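You operate a simulated robot arm through the tools that you are given. There is no shell and no other tool.

You are at the controls of a simulated robot arm. One attempt, no reset.

## Task
Start the bolting station: white switch on, blue driver's air on and set by the card, fan on 1.
Fine: the white switch works the lamp strip; the fan over the torque meter; leave the other fan.

It is judged by the outcome, as a careful person would: the job done as asked, and still so three seconds after it is handed in. It fails if anything else is knocked over, pushed out of place, dropped, spilled or broken.

## Robot
A 7-joint arm with a two-finger parallel gripper, fixed in place. Base frame: the origin is at the foot of the arm, x ahead of it, y to its left, z up. Units: m, degrees, N and s.
Its first joint turns from -166.0 to 166.0 degrees. Payload 3.43 kg.
The tool frame sits at the grasp point between the pads (the TCP): z along the fingers, y along the line on which they close. The tips reach 0.03 m beyond it. The gripper opens to 0.094 m. The fingers are 0.028 m wide and 0.01 m thick; the gripper's body (0.05 by 0.096 m) begins 0.055 m behind the TCP.
Orientation is told as [roll, pitch, yaw] about the base's x, y, z axes, in that order, counted from this pose: with the fingers straight down and closing along the base's y, the tool's x points along the base's -x, its y along +y and its z along -z.

## Interface
- The arm moves only by the tool nudge_tool. Its argument "targets" is a list of rows, each an object (a shift or turn left out is 0, a gripper value left out holds the last) with "offset": the shift along the tool's x, y, z in units of 200 mm (1.0 is 200 mm), a list of three; "delta_rot": the turn, a rotation vector about the tool's x, y, z in units of 60 degrees (1.0 is 60 degrees), a list of three; "jaw": the gripper command, from -1 (fully open) to 1 (shut), values between in proportion. In form: [{"offset": [x, y, z], "delta_rot": [wx, wy, wz], "jaw": jaw}, ...]. A call has 1 to 20 rows; each row is the pose to reach, as a shift and turn from the pose commanded when the call began, along the tool's axes at that moment. A call with a number of a shift or a turn outside -1 to 1 is refused whole. A row lasts 0.2 s, in which the tool goes at most 0.05 m and 8.6 degrees; a call with a longer step from one row to the next is refused whole, and so is a gripper value outside its range. Where a pose cannot be reached the arm comes as near as it can. A force on the tool above 40 N (or 10 N above the force at the start of the call, whichever is more), or a blocked arm, ends the call early, and 0.2 s more pass. Each finger travels about 0.045 m/s and halts on what it meets, pressing with about 27 N; the grip force reading is that of the motor and also rises with nothing between the fingers. The clock runs only during rows and for 0.2 s after the last one: add rows that repeat a pose to give the fingers time. The reply holds the time, the measured pose of the TCP, the force on the tool along the base axes, the opening and the grip force, in the units named above and with some noise, with the torque about the TCP (base axes, N m) and any sound that the robot's microphone picked up.
- Cameras (640 x 400 px; columns grow to the right, rows downward): "scene" is fixed at [0.0504, -0.6498, 1.8398]; the picture's right is [0.71, -0.71, 0.00], its down [-0.56, -0.55, -0.62] and it looks along [0.44, 0.44, -0.79] (base axes); focal length 361 px, centre (320, 200). "wrist" rides on the gripper at [0.076, 0.014, -0.103] in the tool frame; the picture's right is [-0.18, 0.98, 0.00], its down [-0.75, -0.14, -0.64] and it looks along [-0.63, -0.12, 0.77] (tool axes); focal length 243 px, centre (320, 200). There is no depth. A picture from a camera that has moved, and an enlarged one, comes with that camera's place and axes in the base frame and with its lens.
- capture(camera): a new picture of that camera. No time passes.
- move_column(by): slides the trunk up (or, below 0, down) by that many m; the arm rides with it, the base frame stays. It gives what a move gives, with no picture.
- inspect(camera, box): a new picture of the part [left, top, right, bottom] of that camera's present view, enlarged. No time passes.
- sign_off(): hands the job in; it is judged then, once.

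Places have to be worked out from the pictures, the camera data and where the tool is seen. Open the gripper and draw the arm clear of the work before you hand the job in, unless the task says otherwise.

The tools are called after ">>>" by a JSON object that holds its "fn" and its "kwargs". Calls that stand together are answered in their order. nudge_tool: Moves the arm, as the interface text tells. Its arguments: {"type":"object","properties":{"targets":{"type":"array","items":{"type":"object","properties":{"offset":{"type":"array","items":{"type":"number"}},"delta_rot":{"type":"array","items":{"type":"number"}},"jaw":{"type":"number"}}}}},"required":["targets"]} The other tools are called the same way: move_column (by) slides the trunk up or down; capture (camera) takes a picture; inspect (camera, box) takes an enlarged picture of a part of a camera's view; sign_off () hands the job in.

At the start:

```text
time_s: 0.0
tcp_pos: [0.206, -0.364, 1.5308]
tcp_rot: [0.0, 0.0, 0.1]
ft_force: [0.2, -0.6, -0.2]
moment: [0.0, -0.01, -0.03]
finger_gap: 0.0938
finger_force: 0.0
trunk travel left (down, up): [-0.575, 0.035]
```

scene: 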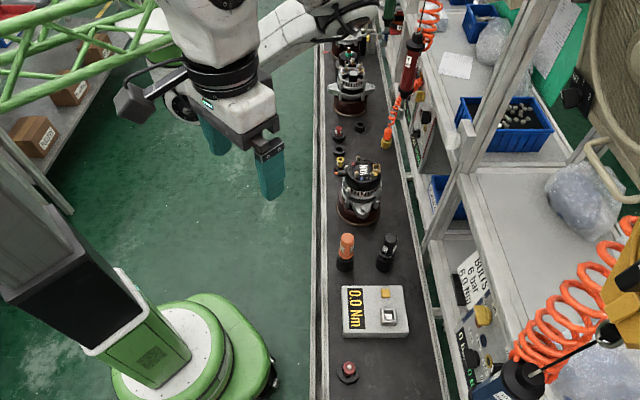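
wrist: 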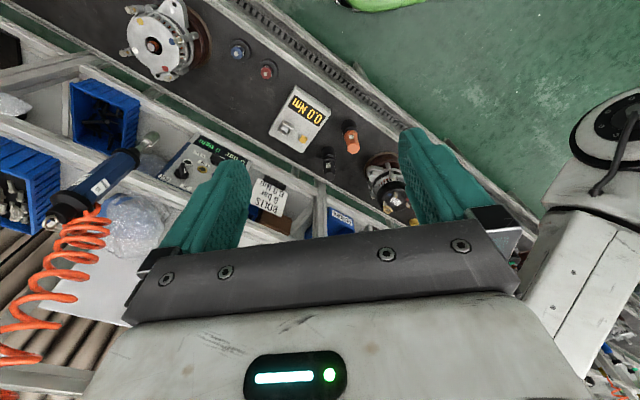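

I'll start by looking closely at the pictures to find the panel, card, switch, and fans.

>>> {"fn": "inspect", "kwargs": {"camera": "scene", "box": [420, 200, 640, 400]}}

>>> {"fn": "inspect", "kwargs": {"camera": "scene", "box": [320, 200, 480, 400]}}

>>> {"fn": "inspect", "kwargs": {"camera": "wrist", "box": [60, 100, 320, 260]}}

>>> {"fn": "inspect", "kwargs": {"camera": "scene", "box": [360, 0, 500, 160]}}

```text
2.00 times, centred on (530, 300) of scene
camera zoom: at [0.0504, -0.6498, 1.8398], right [0.71, -0.71, 0.0], down [-0.56, -0.55, -0.62], along [0.44, 0.44, -0.79], focal length 722 px, centre (-100, 0)
```

zoom: 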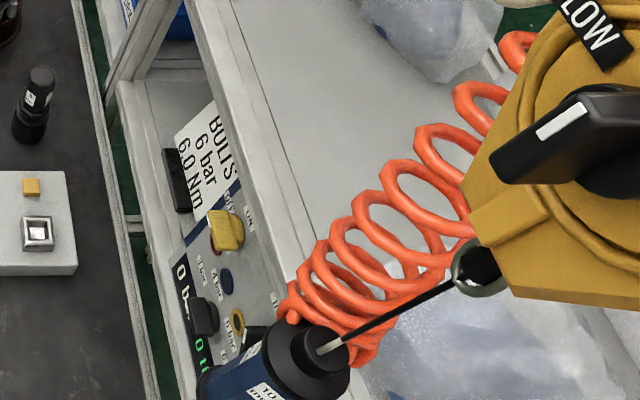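

```text
2.00 times, centred on (400, 300) of scene
camera zoom: at [0.0504, -0.6498, 1.8398], right [0.71, -0.71, 0.0], down [-0.56, -0.55, -0.62], along [0.44, 0.44, -0.79], focal length 722 px, centre (160, 0)
```

zoom: 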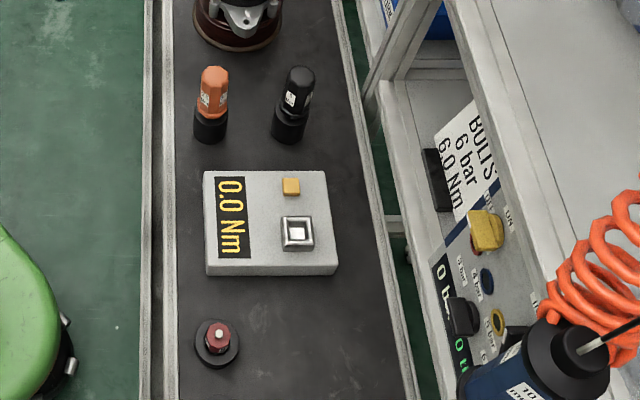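

```text
2.46 times, centred on (190, 180) of wrist
camera zoom: at [0.1301, -0.351, 1.633], right [0.18, 0.98, 0.0], down [0.75, -0.14, 0.64], along [0.63, -0.12, -0.77], focal length 597 px, centre (640, 249)
```

zoom: 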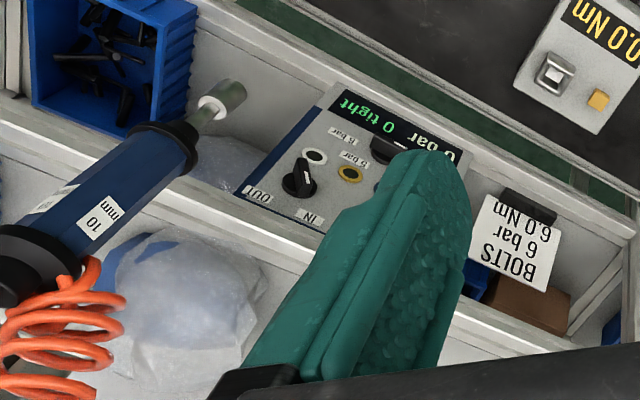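

```text
2.50 times, centred on (430, 80) of scene
camera zoom: at [0.0504, -0.6498, 1.8398], right [0.71, -0.71, 0.0], down [-0.56, -0.55, -0.62], along [0.44, 0.44, -0.79], focal length 903 px, centre (45, 500)
```

zoom: 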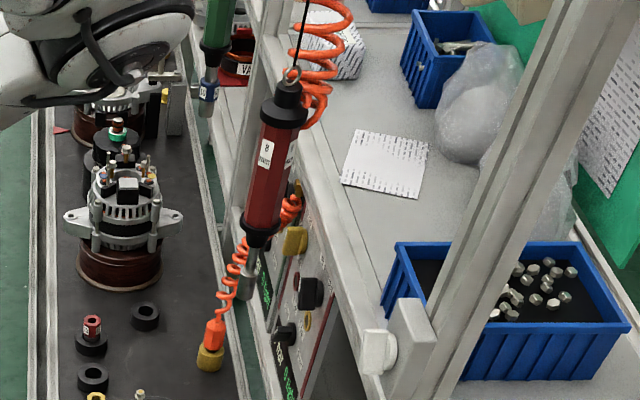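

The panel under the blue driver carries the card "BOLTS 6 bar 6.0 Nm"; a yellow-housed knob ("LOW") hangs near the right edge of the scene view. I'll enlarge more areas to find the white switch and the fans.

>>> {"fn": "inspect", "kwargs": {"camera": "scene", "box": [540, 200, 640, 300]}}

>>> {"fn": "inspect", "kwargs": {"camera": "scene", "box": [480, 0, 640, 200]}}

>>> {"fn": "inspect", "kwargs": {"camera": "scene", "box": [400, 80, 500, 180]}}

>>> {"fn": "inspect", "kwargs": {"camera": "scene", "box": [440, 240, 540, 340]}}

>>> {"fn": "inspect", "kwargs": {"camera": "scene", "box": [440, 300, 540, 400]}}

```text
4.00 times, centred on (590, 250) of scene
camera zoom: at [0.0504, -0.6498, 1.8398], right [0.71, -0.71, 0.0], down [-0.56, -0.55, -0.62], along [0.44, 0.44, -0.79], focal length 1444 px, centre (-760, 0)
```

zoom: 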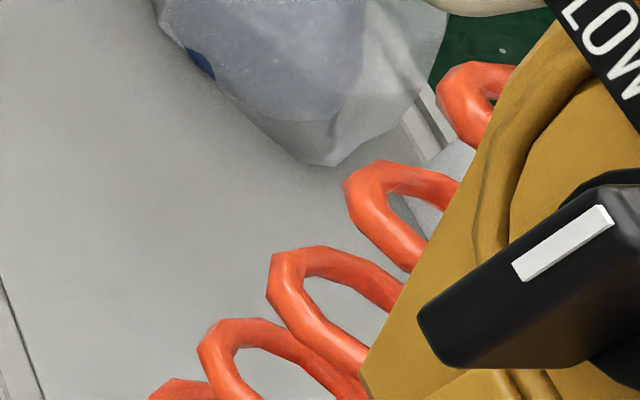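

```text
2.00 times, centred on (560, 100) of scene
camera zoom: at [0.0504, -0.6498, 1.8398], right [0.71, -0.71, 0.0], down [-0.56, -0.55, -0.62], along [0.44, 0.44, -0.79], focal length 722 px, centre (-160, 400)
```

zoom: 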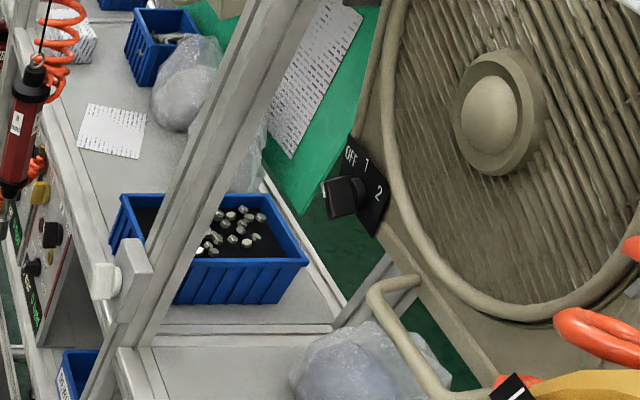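

```text
4.00 times, centred on (450, 130) of scene
camera zoom: at [0.0504, -0.6498, 1.8398], right [0.71, -0.71, 0.0], down [-0.56, -0.55, -0.62], along [0.44, 0.44, -0.79], focal length 1444 px, centre (-200, 480)
```

zoom: 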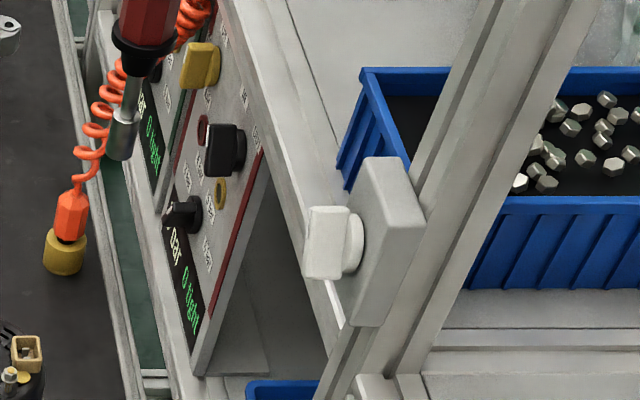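

```text
4.00 times, centred on (490, 290) of scene
camera zoom: at [0.0504, -0.6498, 1.8398], right [0.71, -0.71, 0.0], down [-0.56, -0.55, -0.62], along [0.44, 0.44, -0.79], focal length 1444 px, centre (-360, -160)
```

zoom: 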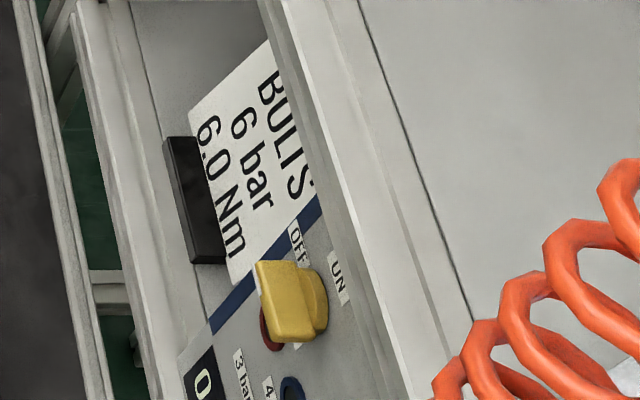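

```text
4.00 times, centred on (490, 350) of scene
camera zoom: at [0.0504, -0.6498, 1.8398], right [0.71, -0.71, 0.0], down [-0.56, -0.55, -0.62], along [0.44, 0.44, -0.79], focal length 1444 px, centre (-360, -400)
```

zoom: 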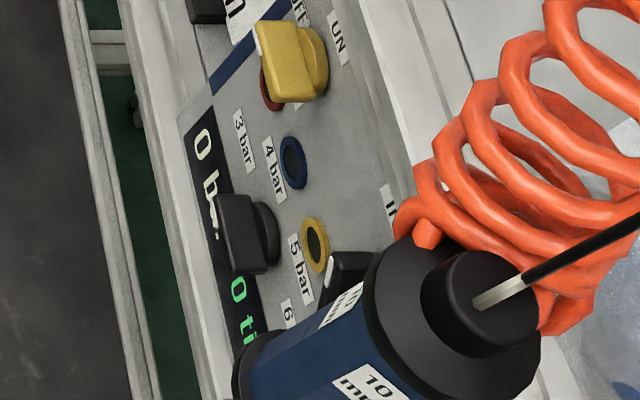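

From the two views I place the card at about (0.65, -0.64, 0.94), so the station faces the robot along roughly (0.71, -0.71). I turn the tool 45° in place so that the wrist camera looks squarely at the station.

>>> {"fn": "nudge_tool", "kwargs": {"targets": [{"delta_rot": [0, 0, 0.125]}, {"delta_rot": [0, 0, 0.25]}, {"delta_rot": [0, 0, 0.375]}, {"delta_rot": [0, 0, 0.5]}, {"delta_rot": [0, 0, 0.625]}, {"delta_rot": [0, 0, 0.75]}]}}

>>> {"fn": "capture", "kwargs": {"camera": "wrist"}}

>>> {"fn": "capture", "kwargs": {"camera": "scene"}}

```text
time_s: 1.4
tcp_pos: [0.2053, -0.365, 1.5304]
tcp_rot: [-0.1, -0.1, -45.1]
ft_force: [-0.4, -0.4, 0.9]
moment: [0.04, -0.01, 0.01]
finger_gap: 0.094
finger_force: 0.1
trunk travel left (down, up): [-0.575, 0.035]
```

```text
taken
camera wrist: at [0.1624, -0.3012, 1.6328], right [0.83, 0.56, 0.0], down [0.43, -0.63, 0.64], along [0.36, -0.53, -0.77], focal length 243 px, centre (320, 200)
```

wrist: 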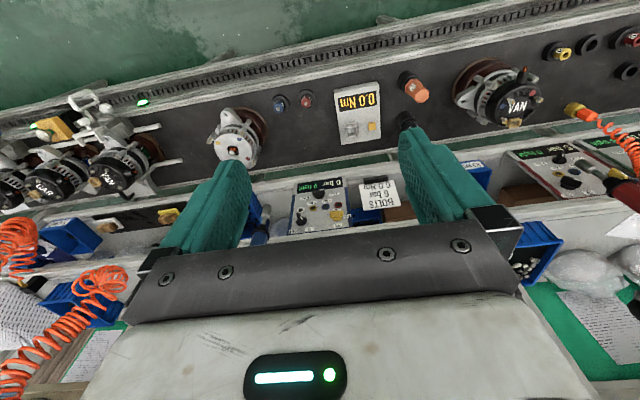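

```text
taken
```

scene: 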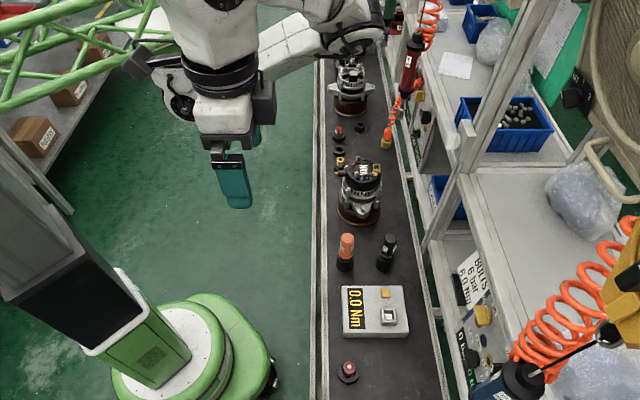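

The station now fills the view upside down. I tilt the tool by 45° toward the station so that the wrist camera looks nearly level at the shelves and fans.

>>> {"fn": "nudge_tool", "kwargs": {"targets": [{"delta_rot": [0, -0.125, 0]}, {"delta_rot": [0, -0.25, 0]}, {"delta_rot": [0, -0.375, 0]}, {"delta_rot": [0, -0.5, 0]}, {"delta_rot": [0, -0.625, 0]}, {"delta_rot": [0, -0.75, 0]}]}}

>>> {"fn": "capture", "kwargs": {"camera": "wrist"}}

>>> {"fn": "capture", "kwargs": {"camera": "scene"}}

```text
time_s: 2.8
tcp_pos: [0.2486, -0.4075, 1.4531]
tcp_rot: [-1.2, -43.3, -44.8]
ft_force: [-0.7, 0.2, -0.1]
moment: [0.02, 0.0, 0.01]
finger_gap: 0.0941
finger_force: 0.0
out of reach, approached as far as the arm can: row 2, 3, 4, 5, 6
trunk travel left (down, up): [-0.575, 0.035]
```

```text
taken
camera wrist: at [0.1724, -0.3087, 1.4745], right [0.8, 0.59, 0.11], down [-0.01, -0.17, 0.99], along [0.6, -0.79, -0.12], focal length 243 px, centre (320, 200)
```

wrist: 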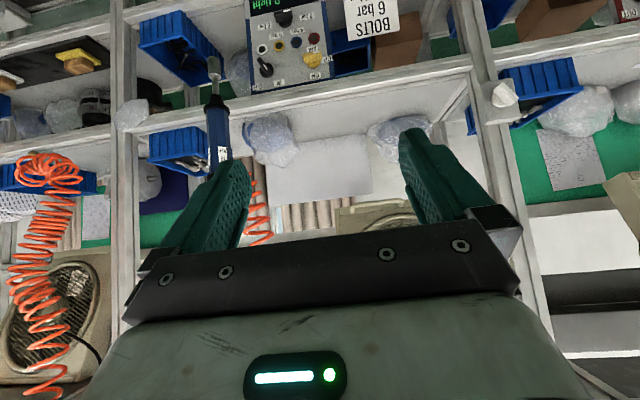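

```text
taken
```

scene: 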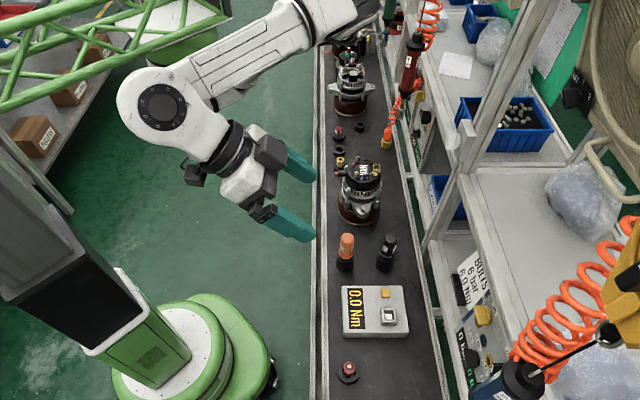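

The picture is upside down, with fans at the far left and one partly behind the gripper. I enlarge parts of this view.

>>> {"fn": "inspect", "kwargs": {"camera": "wrist", "box": [230, 0, 450, 140]}}

>>> {"fn": "inspect", "kwargs": {"camera": "wrist", "box": [230, 120, 450, 260]}}

>>> {"fn": "inspect", "kwargs": {"camera": "wrist", "box": [0, 140, 260, 400]}}

>>> {"fn": "inspect", "kwargs": {"camera": "wrist", "box": [440, 40, 640, 240]}}

```text
2.86 times, centred on (340, 70) of wrist
camera zoom: at [0.1724, -0.3087, 1.4745], right [0.8, 0.59, 0.11], down [-0.01, -0.17, 0.99], along [0.6, -0.79, -0.12], focal length 693 px, centre (263, 571)
```

zoom: 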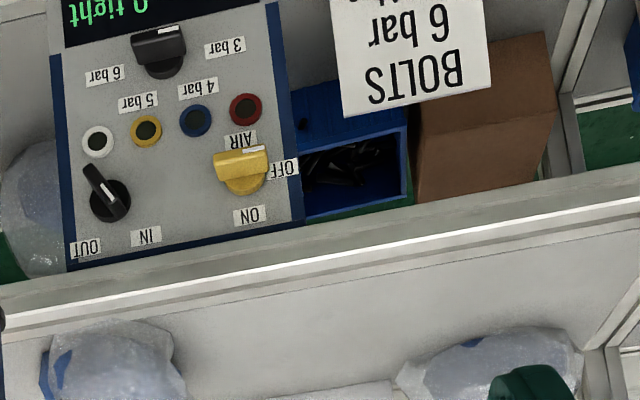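

```text
2.86 times, centred on (340, 190) of wrist
camera zoom: at [0.1724, -0.3087, 1.4745], right [0.8, 0.59, 0.11], down [-0.01, -0.17, 0.99], along [0.6, -0.79, -0.12], focal length 693 px, centre (263, 229)
```

zoom: 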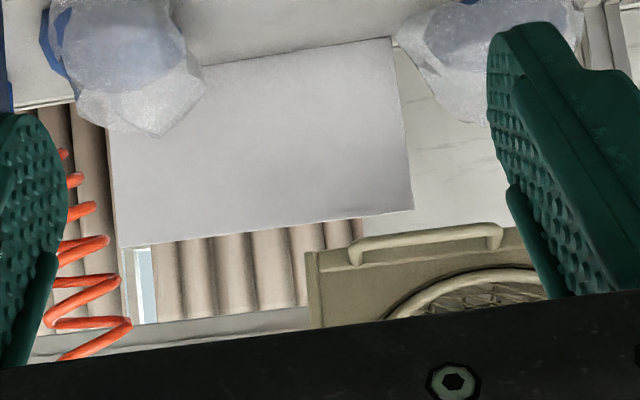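

```text
1.54 times, centred on (130, 270) of wrist
camera zoom: at [0.1724, -0.3087, 1.4745], right [0.8, 0.59, 0.11], down [-0.01, -0.17, 0.99], along [0.6, -0.79, -0.12], focal length 373 px, centre (612, 92)
```

zoom: 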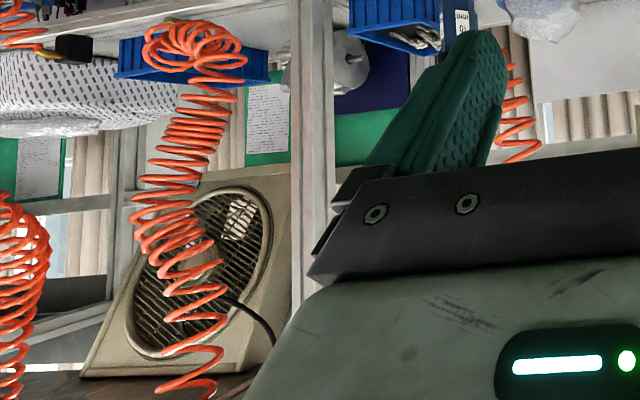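

```text
2.00 times, centred on (540, 140) of wrist
camera zoom: at [0.1724, -0.3087, 1.4745], right [0.8, 0.59, 0.11], down [-0.01, -0.17, 0.99], along [0.6, -0.79, -0.12], focal length 485 px, centre (-120, 320)
```

zoom: 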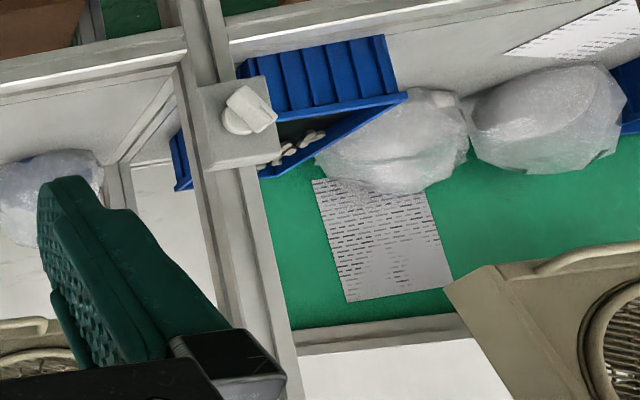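

The centre beige fan (knob OFF/1/2, handle near (0.66,-0.71,1.44)) is directly above the torque meter at (0.44,-0.48,0.82). The white switch is near (0.71,-0.43,1.27), the yellow air lever near (0.49,-0.69,1.095), and the pressure knob near (0.45,-0.73,0.98). I lower the trunk to bring those heights into comfortable reach.

>>> {"fn": "move_column", "kwargs": {"by": -0.2}}

>>> {"fn": "capture", "kwargs": {"camera": "wrist"}}

>>> {"fn": "capture", "kwargs": {"camera": "scene"}}

```text
time_s: 5.0
tcp_pos: [0.249, -0.4082, 1.2513]
tcp_rot: [-1.1, -43.3, -45.0]
ft_force: [-0.3, 1.2, 0.9]
moment: [0.0, -0.01, 0.05]
finger_gap: 0.0939
finger_force: 0.2
trunk travel left (down, up): [-0.375, 0.235]
```

```text
taken
camera wrist: at [0.1718, -0.3088, 1.2738], right [0.8, 0.59, 0.11], down [-0.02, -0.17, 0.99], along [0.6, -0.79, -0.12], focal length 243 px, centre (320, 200)
```

wrist: 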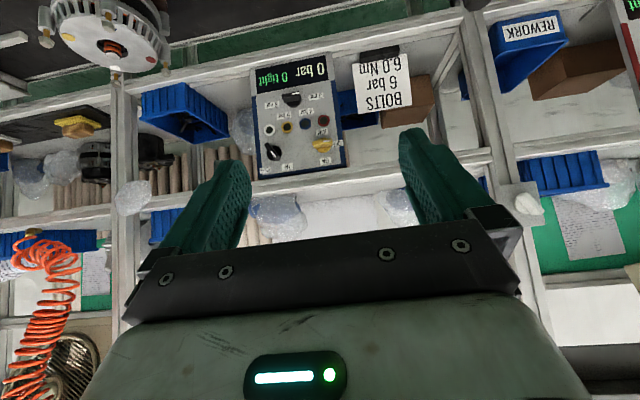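

```text
taken
```

scene: 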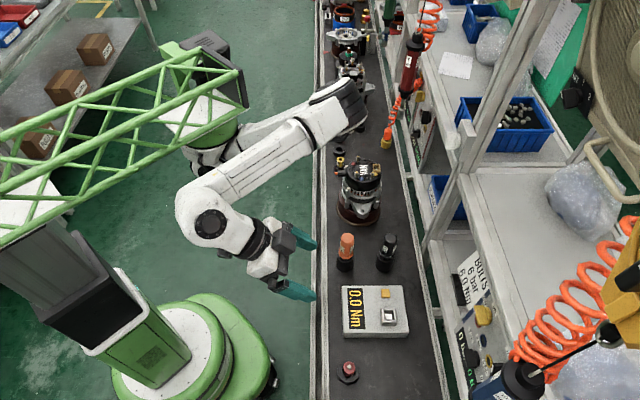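

The trunk is lowered, and the TCP is at (0.249,-0.408,1.251), tilted 43°. I move sideways along the station (+t) toward the white switch in modest steps, still well back from it.

>>> {"fn": "nudge_tool", "kwargs": {"targets": [{"offset": [0, 0.2, 0]}, {"offset": [0, 0.4, 0]}, {"offset": [0, 0.6, 0]}, {"offset": [0, 0.8, 0]}]}}

>>> {"fn": "capture", "kwargs": {"camera": "scene"}}

```text
time_s: 6.0
tcp_pos: [0.3319, -0.3299, 1.2582]
tcp_rot: [-1.2, -43.1, -44.9]
ft_force: [-0.4, 1.0, -0.4]
moment: [0.01, 0.01, -0.03]
finger_gap: 0.0943
finger_force: 0.0
out of reach, approached as far as the arm can: row 3, 4
trunk travel left (down, up): [-0.375, 0.235]
```

```text
taken
```

scene: 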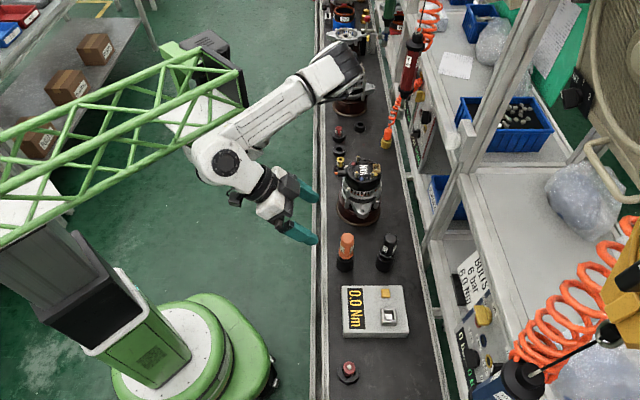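

The arm's real base axis seems to be at the end of the boom, near (0.36, 0), so it was folding up. I extend it toward the station (+n) while tilting the tool further toward level.

>>> {"fn": "nudge_tool", "kwargs": {"targets": [{"offset": [-0.109, 0, 0.103], "delta_rot": [0, -0.125, 0]}, {"offset": [-0.218, 0, 0.206], "delta_rot": [0, -0.25, 0]}, {"offset": [-0.327, 0, 0.309], "delta_rot": [0, -0.375, 0]}, {"offset": [-0.437, 0, 0.412], "delta_rot": [0, -0.5, 0]}]}}

>>> {"fn": "capture", "kwargs": {"camera": "scene"}}

>>> {"fn": "capture", "kwargs": {"camera": "wrist"}}

```text
time_s: 7.0
tcp_pos: [0.3885, -0.4451, 1.2469]
tcp_rot: [-4.5, -73.4, -41.4]
ft_force: [-0.7, -0.3, 0.4]
moment: [0.0, 0.01, -0.02]
finger_gap: 0.094
finger_force: 0.1
out of reach, approached as far as the arm can: row 1, 2, 3, 4
trunk travel left (down, up): [-0.375, 0.235]
```

```text
taken
```

scene: 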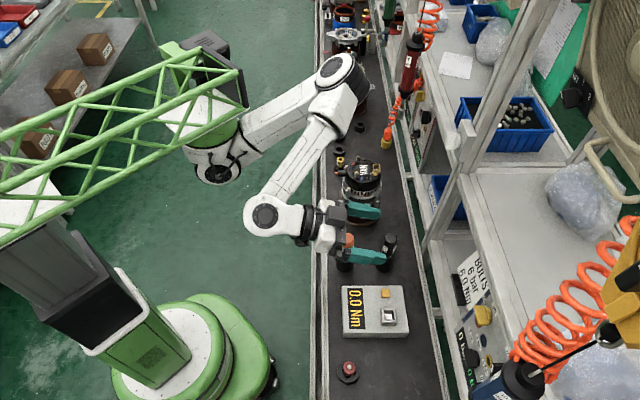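

```text
taken
camera wrist: at [0.315, -0.3514, 1.2031], right [0.74, 0.65, 0.15], down [-0.37, 0.2, 0.91], along [0.56, -0.73, 0.39], focal length 243 px, centre (320, 200)
```

wrist: 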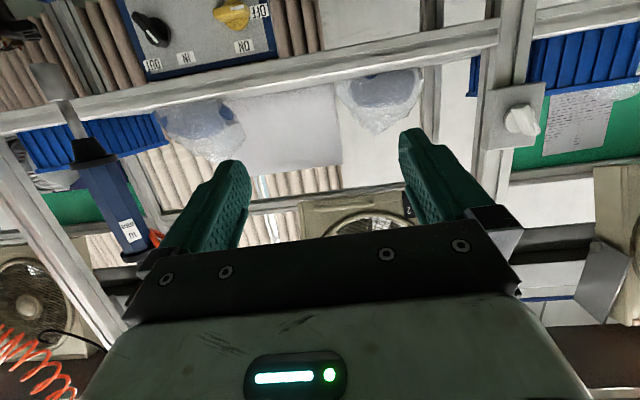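

The tool is now tilted 73° and the view looks up at the station. I zoom in on the white switch, the fans and the panel from here.

>>> {"fn": "inspect", "kwargs": {"camera": "wrist", "box": [470, 70, 570, 170]}}

>>> {"fn": "inspect", "kwargs": {"camera": "wrist", "box": [290, 170, 430, 260]}}

>>> {"fn": "inspect", "kwargs": {"camera": "wrist", "box": [100, 0, 300, 80]}}

>>> {"fn": "inspect", "kwargs": {"camera": "wrist", "box": [500, 160, 640, 400]}}

```text
4.00 times, centred on (520, 120) of wrist
camera zoom: at [0.315, -0.3514, 1.2031], right [0.74, 0.65, 0.15], down [-0.37, 0.2, 0.91], along [0.56, -0.73, 0.39], focal length 970 px, centre (-480, 520)
```

zoom: 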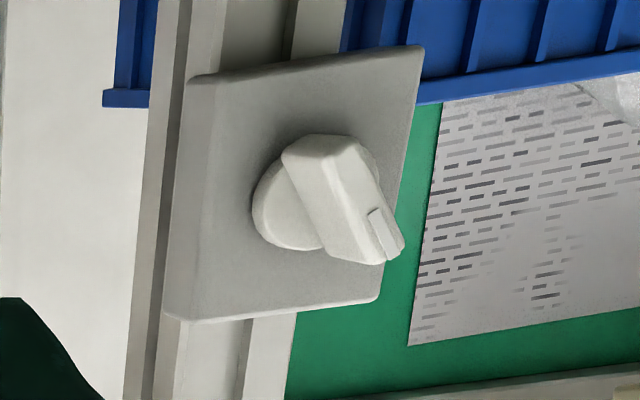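

```text
4.44 times, centred on (360, 215) of wrist
camera zoom: at [0.315, -0.3514, 1.2031], right [0.74, 0.65, 0.15], down [-0.37, 0.2, 0.91], along [0.56, -0.73, 0.39], focal length 1078 px, centre (142, 133)
```

zoom: 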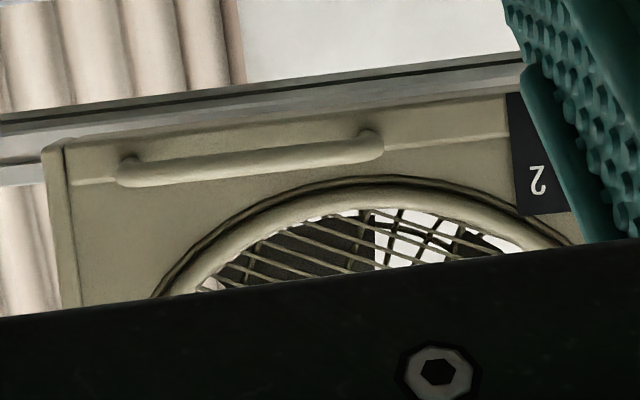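

```text
3.20 times, centred on (200, 40) of wrist
camera zoom: at [0.315, -0.3514, 1.2031], right [0.74, 0.65, 0.15], down [-0.37, 0.2, 0.91], along [0.56, -0.73, 0.39], focal length 776 px, centre (704, 712)
```

zoom: 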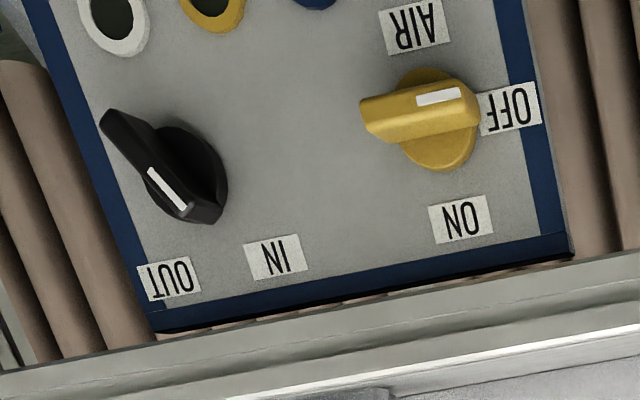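

```text
1.67 times, centred on (570, 280) of wrist
camera zoom: at [0.315, -0.3514, 1.2031], right [0.74, 0.65, 0.15], down [-0.37, 0.2, 0.91], along [0.56, -0.73, 0.39], focal length 404 px, centre (-97, 67)
```

zoom: 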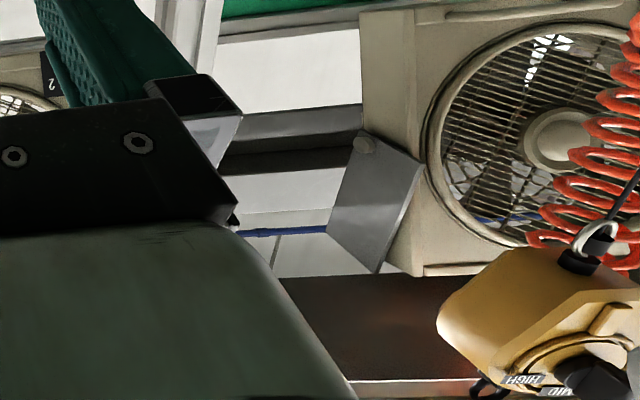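

The white switch is a bar knob at about (0.71,-0.43,1.27), pointing up-left at roughly 45° as seen from the front. I shift toward it (+t, slightly +n), keeping the orientation and staying over 0.1 m away.

>>> {"fn": "nudge_tool", "kwargs": {"targets": [{"offset": [-0.029, 0.185, 0.073]}, {"offset": [-0.058, 0.37, 0.146]}, {"offset": [-0.086, 0.555, 0.22]}, {"offset": [-0.115, 0.74, 0.293]}, {"offset": [-0.144, 0.925, 0.366]}]}}

>>> {"fn": "capture", "kwargs": {"camera": "scene"}}

>>> {"fn": "capture", "kwargs": {"camera": "wrist"}}

```text
time_s: 8.2
tcp_pos: [0.5842, -0.3893, 1.259]
tcp_rot: [-3.0, -74.3, -42.8]
ft_force: [-0.1, 0.4, 0.6]
moment: [-0.03, -0.02, 0.0]
finger_gap: 0.094
finger_force: 0.1
out of reach, approached as far as the arm can: row 1, 2, 3, 4, 5
trunk travel left (down, up): [-0.375, 0.235]
```

```text
taken
```

scene: 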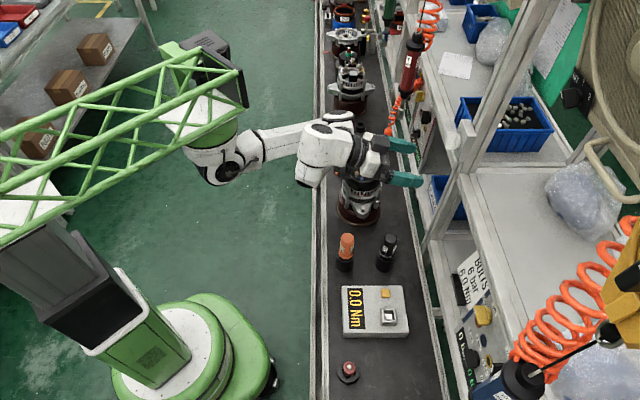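

```text
taken
camera wrist: at [0.5122, -0.2943, 1.2135], right [0.74, 0.65, 0.16], down [-0.38, 0.21, 0.9], along [0.56, -0.73, 0.4], focal length 243 px, centre (320, 200)
```

wrist: 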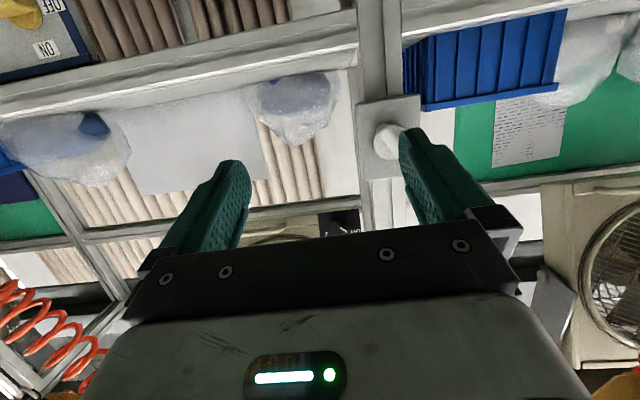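

The TCP is at (0.584,-0.389,1.259); the switch knob is about 0.06 m further in +t and 0.12 m ahead. I now roll the tool 45° about its axis and level it, so that the jaws can straddle the diagonal bar, and shift sideways to line up.

>>> {"fn": "nudge_tool", "kwargs": {"targets": [{"offset": [-0.009, 0.05, -0.003], "delta_rot": [0.015, -0.0421, -0.1222]}, {"offset": [-0.019, 0.1, -0.007], "delta_rot": [0.03, -0.0842, -0.2444]}, {"offset": [-0.028, 0.15, -0.01], "delta_rot": [0.045, -0.1264, -0.3667]}, {"offset": [-0.037, 0.2, -0.013], "delta_rot": [0.06, -0.1685, -0.4889]}, {"offset": [-0.047, 0.25, -0.017], "delta_rot": [0.075, -0.2106, -0.6111]}, {"offset": [-0.056, 0.299, -0.02], "delta_rot": [0.0901, -0.2527, -0.7333]}]}}

>>> {"fn": "capture", "kwargs": {"camera": "scene"}}

>>> {"fn": "capture", "kwargs": {"camera": "wrist"}}

```text
time_s: 9.6
tcp_pos: [0.6466, -0.3619, 1.2761]
tcp_rot: [-81.6, -53.6, 38.7]
ft_force: [0.1, 0.0, 1.2]
moment: [-0.03, 0.01, 0.03]
finger_gap: 0.0942
finger_force: 0.0
out of reach, approached as far as the arm can: row 2, 3, 4, 5, 6
trunk travel left (down, up): [-0.375, 0.235]
```

```text
taken
```

scene: 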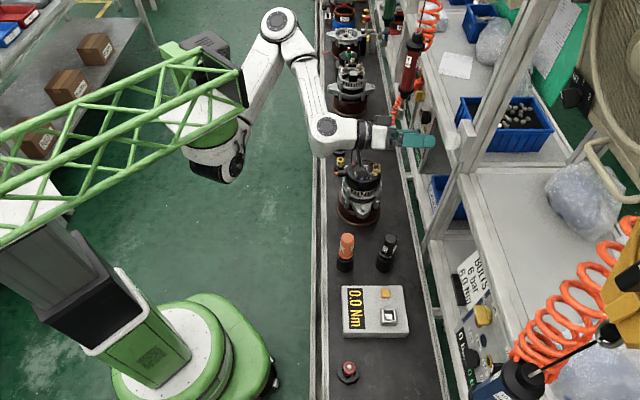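

```text
taken
camera wrist: at [0.5466, -0.3099, 1.2147], right [0.61, 0.67, -0.43], down [-0.18, 0.64, 0.75], along [0.77, -0.37, 0.51], focal length 243 px, centre (320, 200)
```

wrist: 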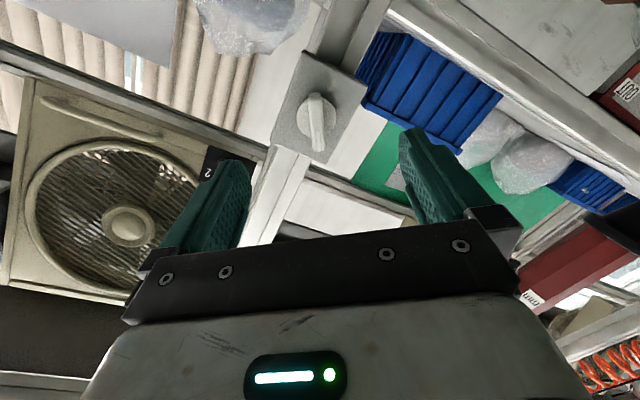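

The knob is now right ahead between the fingers, about 0.09 m away, with its bar nearly upright in the picture. I zoom in to check the bar's alignment and look for labels.

>>> {"fn": "inspect", "kwargs": {"camera": "wrist", "box": [260, 40, 380, 180]}}

>>> {"fn": "inspect", "kwargs": {"camera": "wrist", "box": [0, 60, 260, 320]}}

```text
2.86 times, centred on (320, 110) of wrist
camera zoom: at [0.5466, -0.3099, 1.2147], right [0.61, 0.67, -0.43], down [-0.18, 0.64, 0.75], along [0.77, -0.37, 0.51], focal length 693 px, centre (320, 457)
```

zoom: 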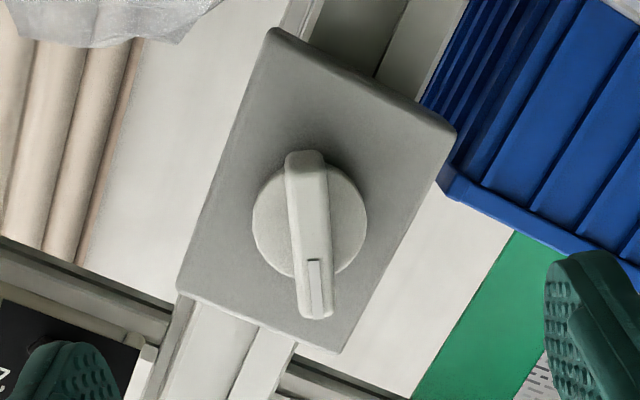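

```text
1.54 times, centred on (130, 190) of wrist
camera zoom: at [0.5466, -0.3099, 1.2147], right [0.61, 0.67, -0.43], down [-0.18, 0.64, 0.75], along [0.77, -0.37, 0.51], focal length 373 px, centre (612, 215)
```

zoom: 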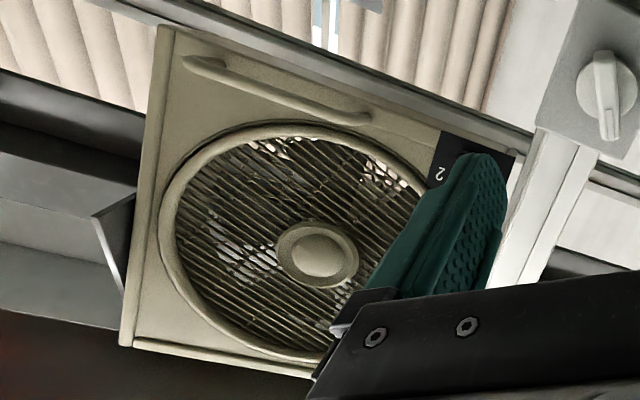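

No labels on the white switch: it's a bar knob about 45 mm long pointing up-left, with its axis at about t=0.200, z=1.269. I advance 5 cm and roll 5.6° to line the jaws up with the bar.

>>> {"fn": "nudge_tool", "kwargs": {"targets": [{"offset": [0, 0, 0.08], "delta_rot": [0, 0, 0.03]}, {"offset": [0, 0, 0.16], "delta_rot": [0, 0, 0.06]}, {"offset": [0, -0.003, 0.25], "delta_rot": [0, 0, 0.093]}, {"offset": [0, -0.003, 0.25], "delta_rot": [0, 0, 0.093]}]}}

>>> {"fn": "capture", "kwargs": {"camera": "wrist"}}

>>> {"fn": "inspect", "kwargs": {"camera": "scene", "box": [340, 60, 500, 220]}}

```text
time_s: 10.6
tcp_pos: [0.6567, -0.3749, 1.2769]
tcp_rot: [-81.1, -55.4, 38.2]
ft_force: [-0.2, 0.6, -0.1]
moment: [0.01, 0.01, 0.02]
finger_gap: 0.0942
finger_force: 0.0
out of reach, approached as far as the arm can: row 2, 3, 4
trunk travel left (down, up): [-0.375, 0.235]
```

```text
taken
camera wrist: at [0.5588, -0.3203, 1.2135], right [0.62, 0.68, -0.4], down [-0.2, 0.62, 0.76], along [0.76, -0.39, 0.52], focal length 243 px, centre (320, 200)
```

wrist: 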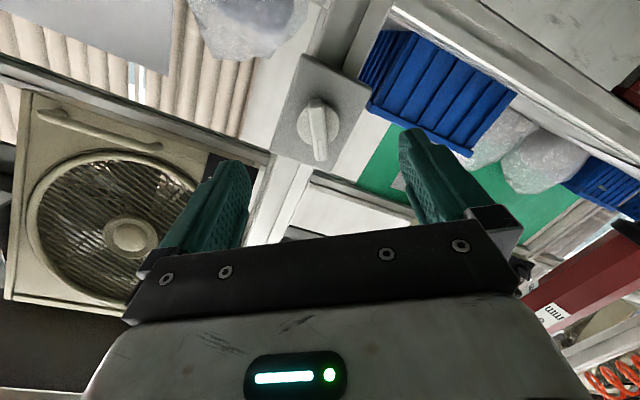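

```text
2.50 times, centred on (420, 140) of scene
camera zoom: at [0.0504, -0.6498, 1.8398], right [0.71, -0.71, 0.0], down [-0.56, -0.55, -0.62], along [0.44, 0.44, -0.79], focal length 903 px, centre (70, 350)
```

zoom: 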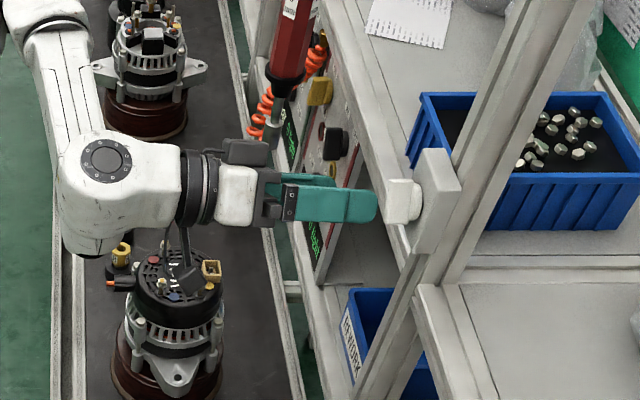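

The arm advanced only 1.6 cm before reporting a limit. I take a full scene picture to understand the arm's configuration.

>>> {"fn": "inspect", "kwargs": {"camera": "scene", "box": [160, 0, 480, 200]}}

>>> {"fn": "inspect", "kwargs": {"camera": "wrist", "box": [240, 60, 400, 180]}}

```text
2.00 times, centred on (320, 100) of scene
camera zoom: at [0.0504, -0.6498, 1.8398], right [0.71, -0.71, 0.0], down [-0.56, -0.55, -0.62], along [0.44, 0.44, -0.79], focal length 722 px, centre (320, 400)
```

zoom: 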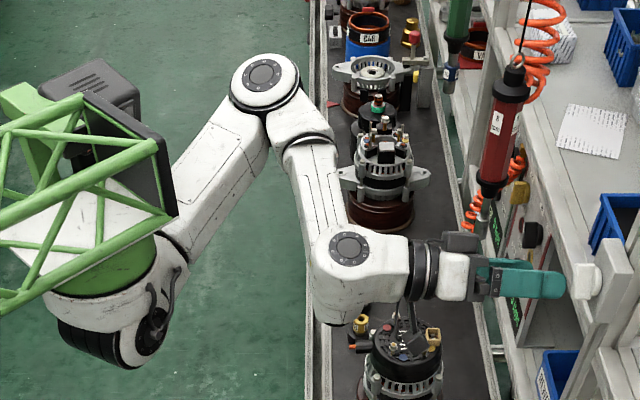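

```text
3.33 times, centred on (320, 120) of wrist
camera zoom: at [0.5588, -0.3203, 1.2135], right [0.62, 0.68, -0.4], down [-0.2, 0.62, 0.76], along [0.76, -0.39, 0.52], focal length 809 px, centre (320, 467)
```

zoom: 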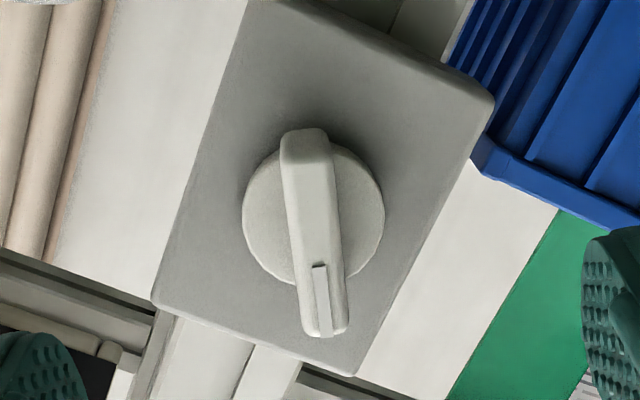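

The arm is hung from the boom and is reaching upward past its shoulder limits; I'll back off, raise the trunk, and come down to the switch from above the shoulder's natural range instead.

>>> {"fn": "nudge_tool", "kwargs": {"targets": [{"offset": [0, 0, -0.1]}, {"offset": [0, 0, -0.2]}]}}

>>> {"fn": "move_column", "kwargs": {"by": 0.1}}

>>> {"fn": "capture", "kwargs": {"camera": "scene"}}

```text
time_s: 11.2
tcp_pos: [0.6413, -0.359, 1.288]
tcp_rot: [-81.1, -55.6, 38.2]
ft_force: [0.8, -0.3, 0.1]
moment: [-0.01, 0.0, -0.04]
finger_gap: 0.0939
finger_force: 0.1
out of reach, approached as far as the arm can: row 1, 2
trunk travel left (down, up): [-0.375, 0.235]
```

```text
time_s: 12.5
tcp_pos: [0.6404, -0.36, 1.3874]
tcp_rot: [-81.1, -55.4, 38.1]
ft_force: [-0.5, 0.0, 0.3]
moment: [-0.06, 0.02, -0.02]
finger_gap: 0.0938
finger_force: 0.1
trunk travel left (down, up): [-0.475, 0.135]
```

```text
taken
```

scene: 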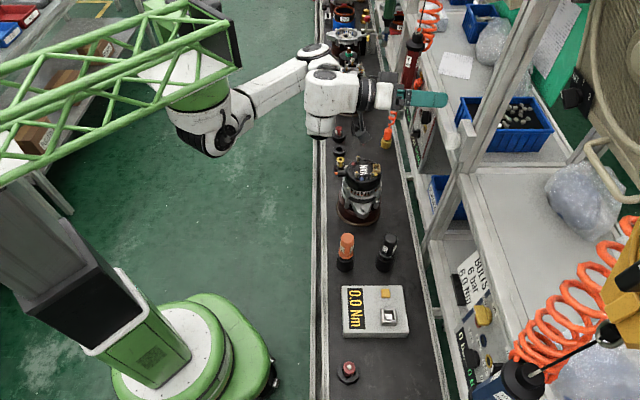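

Trunk is up by 0.1 m. I lower the tool 0.1 m straight down with the arm, keeping orientation, to see whether this configuration reaches better.

>>> {"fn": "nudge_tool", "kwargs": {"targets": [{"offset": [0.137, 0.0935, 0.0147]}, {"offset": [0.274, 0.187, 0.0293]}, {"offset": [0.4115, 0.2805, 0.044]}]}}

>>> {"fn": "capture", "kwargs": {"camera": "scene"}}

>>> {"fn": "capture", "kwargs": {"camera": "wrist"}}

```text
time_s: 13.3
tcp_pos: [0.6439, -0.3631, 1.3794]
tcp_rot: [-81.0, -55.3, 38.1]
ft_force: [1.0, 0.5, -0.6]
moment: [-0.01, 0.0, 0.01]
finger_gap: 0.094
finger_force: 0.0
out of reach, approached as far as the arm can: row 1, 2, 3
trunk travel left (down, up): [-0.475, 0.135]
```

```text
taken
```

scene: 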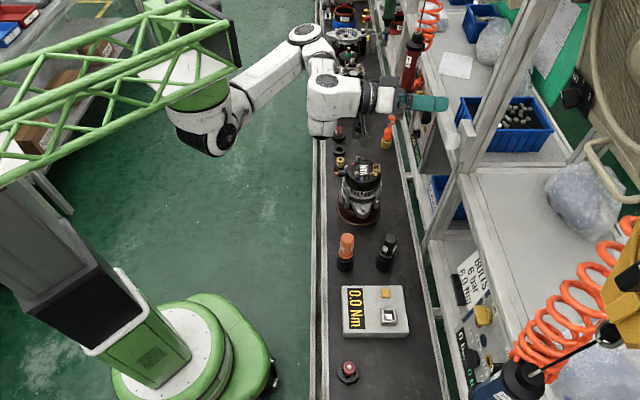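

```text
taken
camera wrist: at [0.5441, -0.31, 1.3162], right [0.62, 0.68, -0.4], down [-0.2, 0.62, 0.76], along [0.76, -0.39, 0.52], focal length 243 px, centre (320, 200)
```

wrist: 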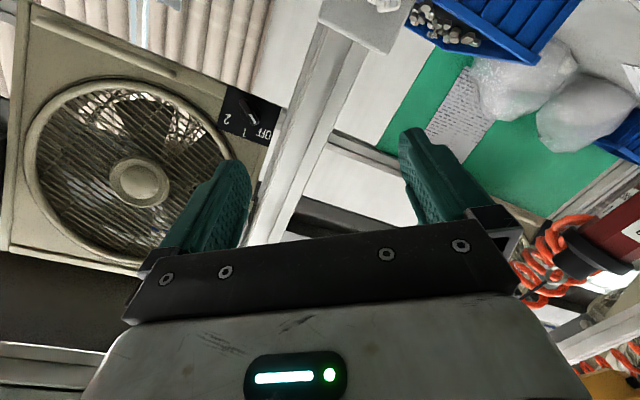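

The arm can't go lower relative to its shoulder in this posture, so it needs a lower trunk and a higher relative hand. I bring the trunk back down 0.1 m and then raise the hand to test that.

>>> {"fn": "move_column", "kwargs": {"by": -0.1}}

>>> {"fn": "nudge_tool", "kwargs": {"targets": [{"offset": [-0.137, -0.0935, -0.0147]}, {"offset": [-0.274, -0.187, -0.0293]}, {"offset": [-0.4115, -0.2805, -0.044]}]}}

>>> {"fn": "capture", "kwargs": {"camera": "scene"}}

```text
time_s: 14.6
tcp_pos: [0.6422, -0.3633, 1.2782]
tcp_rot: [-80.9, -55.4, 38.2]
ft_force: [-0.4, 0.5, 0.2]
moment: [-0.02, 0.0, 0.0]
finger_gap: 0.094
finger_force: 0.0
trunk travel left (down, up): [-0.375, 0.235]
```

```text
time_s: 15.4
tcp_pos: [0.6434, -0.3629, 1.3788]
tcp_rot: [-81.0, -55.4, 38.0]
ft_force: [0.0, 0.2, 0.1]
moment: [-0.01, -0.02, -0.02]
finger_gap: 0.094
finger_force: 0.1
trunk travel left (down, up): [-0.375, 0.235]
```

```text
taken
```

scene: 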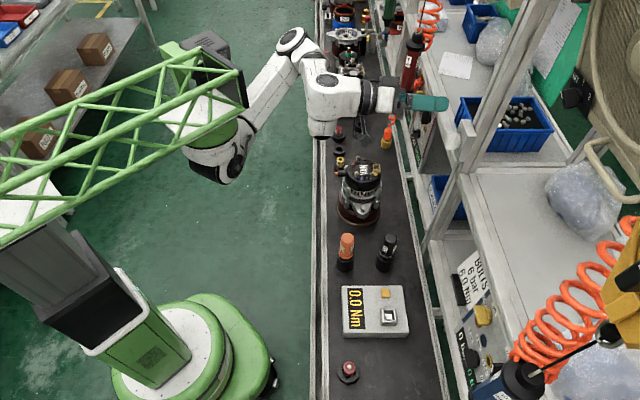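

Raising the hand tracked exactly with no limit warnings, so a lower trunk is right. I lower the trunk 0.11 m to bring the tool level with the switch again.

>>> {"fn": "move_column", "kwargs": {"by": -0.11}}

>>> {"fn": "capture", "kwargs": {"camera": "wrist"}}

>>> {"fn": "capture", "kwargs": {"camera": "scene"}}

```text
time_s: 16.9
tcp_pos: [0.6421, -0.3629, 1.2689]
tcp_rot: [-81.1, -55.4, 38.1]
ft_force: [-0.4, 0.1, -0.1]
moment: [-0.02, 0.0, 0.01]
finger_gap: 0.0943
finger_force: 0.0
trunk travel left (down, up): [-0.265, 0.345]
```

```text
taken
camera wrist: at [0.5442, -0.3102, 1.2065], right [0.62, 0.68, -0.4], down [-0.2, 0.62, 0.76], along [0.76, -0.39, 0.52], focal length 243 px, centre (320, 200)
```

wrist: 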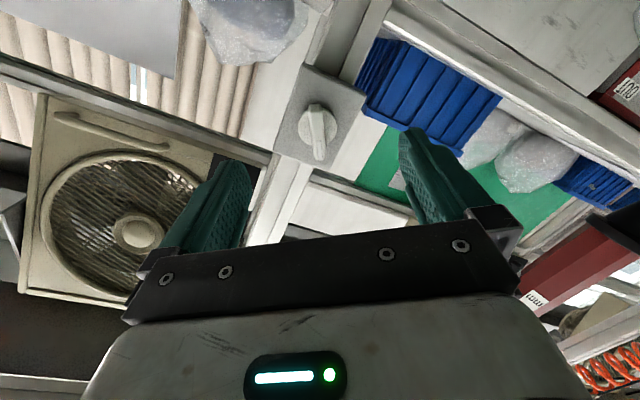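

```text
taken
```

scene: 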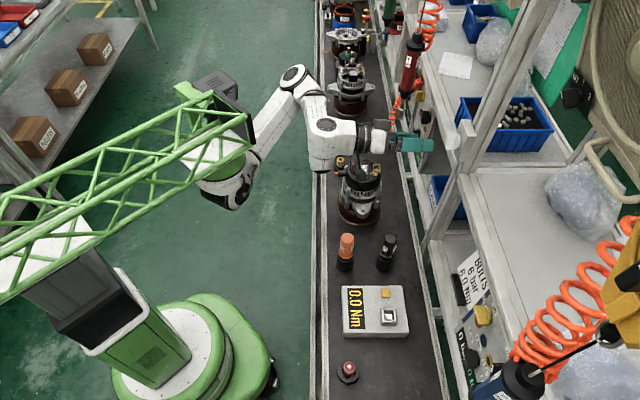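

The arm is free here: TCP (0.642,-0.363,1.269), knob dead ahead. I straighten the tool along the switch's normal, align with the bar (30° from vertical) and advance 4 cm.

>>> {"fn": "nudge_tool", "kwargs": {"targets": [{"offset": [-0.011, 0, 0.098], "delta_rot": [0.026, -0.033, 0.036]}, {"offset": [-0.0215, 0.001, 0.196], "delta_rot": [0.0522, -0.0663, 0.0714]}, {"offset": [-0.0215, 0.001, 0.196], "delta_rot": [0.0522, -0.0663, 0.0714]}]}}

>>> {"fn": "capture", "kwargs": {"camera": "wrist"}}

>>> {"fn": "inspect", "kwargs": {"camera": "wrist", "box": [250, 60, 390, 200]}}

>>> {"fn": "inspect", "kwargs": {"camera": "scene", "box": [380, 80, 500, 200]}}

```text
time_s: 17.6
tcp_pos: [0.6725, -0.3888, 1.2678]
tcp_rot: [-90.0, -60.1, 44.9]
ft_force: [0.0, 0.7, -0.1]
moment: [-0.01, 0.0, 0.0]
finger_gap: 0.0938
finger_force: 0.2
trunk travel left (down, up): [-0.265, 0.345]
```

```text
taken
camera wrist: at [0.5825, -0.3355, 1.1948], right [0.67, 0.67, -0.33], down [-0.27, 0.63, 0.72], along [0.69, -0.39, 0.61], focal length 243 px, centre (320, 200)
```

wrist: 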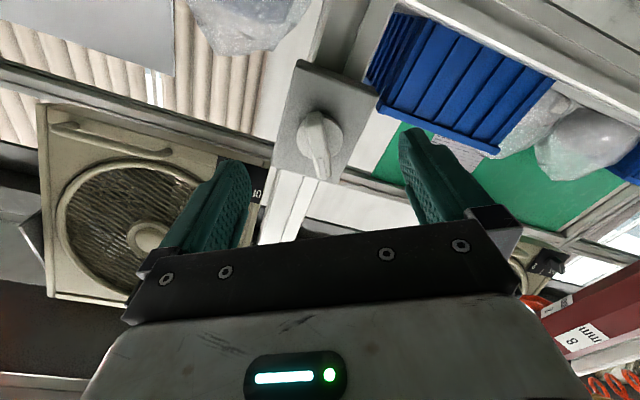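

```text
2.86 times, centred on (320, 130) of wrist
camera zoom: at [0.5825, -0.3355, 1.1948], right [0.67, 0.67, -0.33], down [-0.27, 0.63, 0.72], along [0.69, -0.39, 0.61], focal length 693 px, centre (320, 400)
```

zoom: 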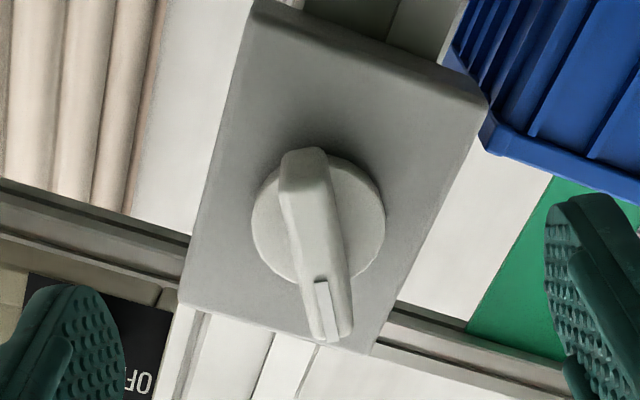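

```text
3.33 times, centred on (440, 140) of scene
camera zoom: at [0.0504, -0.6498, 1.8398], right [0.71, -0.71, 0.0], down [-0.56, -0.55, -0.62], along [0.44, 0.44, -0.79], focal length 1204 px, centre (-80, 400)
```

zoom: 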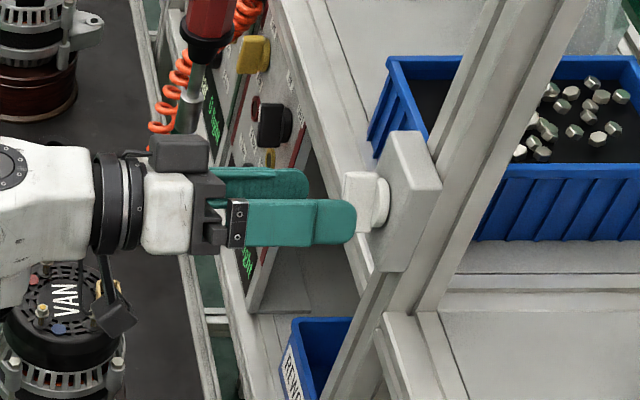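

The tool is exactly aligned: fingertips at n≈0.780, bar front at n≈0.789, disc at n≈0.812. I advance 2.2 cm so the fingers straddle the bar, then look again before closing.

>>> {"fn": "nudge_tool", "kwargs": {"targets": [{"offset": [0, 0, 0.056]}, {"offset": [0, 0, 0.112]}, {"offset": [0, 0, 0.112], "jaw": 0.0}, {"offset": [0, 0, 0.112], "jaw": 0.3}]}}

>>> {"fn": "capture", "kwargs": {"camera": "wrist"}}

>>> {"fn": "inspect", "kwargs": {"camera": "scene", "box": [380, 80, 500, 200]}}

```text
time_s: 18.6
tcp_pos: [0.6871, -0.4054, 1.269]
tcp_rot: [-89.8, -60.1, 44.8]
ft_force: [0.2, -0.3, -0.9]
moment: [-0.02, -0.01, 0.02]
finger_gap: 0.0427
finger_force: 0.0
trunk travel left (down, up): [-0.265, 0.345]
```

```text
taken
camera wrist: at [0.5982, -0.3512, 1.1949], right [0.67, 0.67, -0.33], down [-0.27, 0.63, 0.72], along [0.69, -0.39, 0.6], focal length 243 px, centre (320, 200)
```

wrist: 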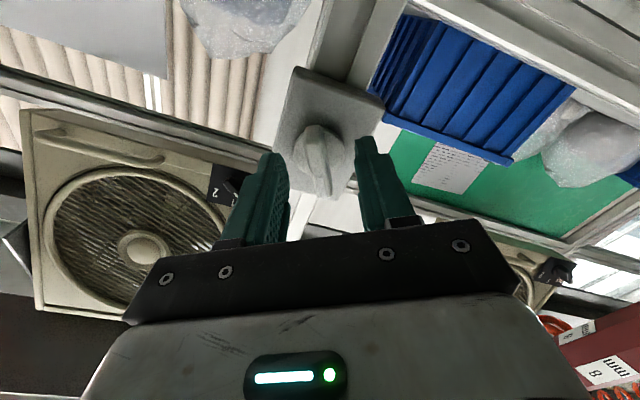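

```text
3.33 times, centred on (440, 140) of scene
camera zoom: at [0.0504, -0.6498, 1.8398], right [0.71, -0.71, 0.0], down [-0.56, -0.55, -0.62], along [0.44, 0.44, -0.79], focal length 1204 px, centre (-80, 400)
```

zoom: 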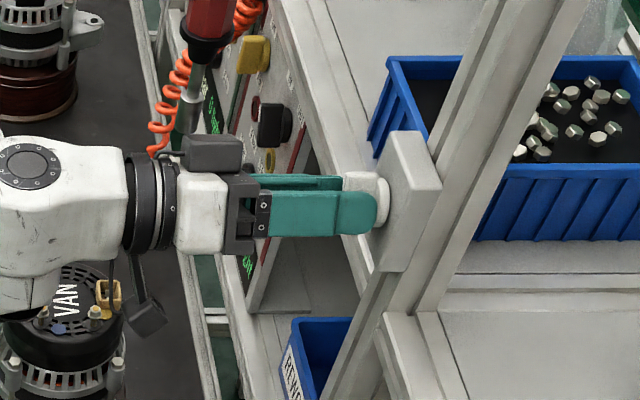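

The fingers straddle the bar with an even gap and no contact force. I close on it.

>>> {"fn": "nudge_tool", "kwargs": {"targets": [{"jaw": 0.6}, {"jaw": 0.8}, {"jaw": 1.0}, {"jaw": 1.0}, {"jaw": 1.0}]}}

>>> {"fn": "capture", "kwargs": {"camera": "wrist"}}

```text
time_s: 19.9
tcp_pos: [0.6879, -0.4048, 1.269]
tcp_rot: [-90.0, -60.0, 44.9]
ft_force: [-0.2, -4.2, 3.9]
moment: [0.02, 0.05, -0.14]
finger_gap: 0.011
finger_force: 44.9
trunk travel left (down, up): [-0.265, 0.345]
```

```text
taken
camera wrist: at [0.5978, -0.3515, 1.1952], right [0.67, 0.67, -0.33], down [-0.27, 0.63, 0.72], along [0.69, -0.39, 0.61], focal length 243 px, centre (320, 200)
```

wrist: 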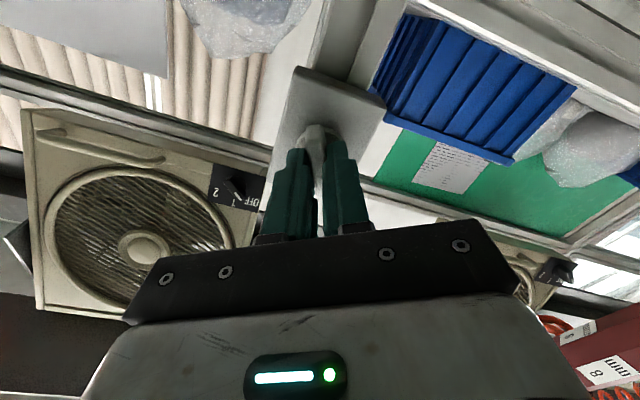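

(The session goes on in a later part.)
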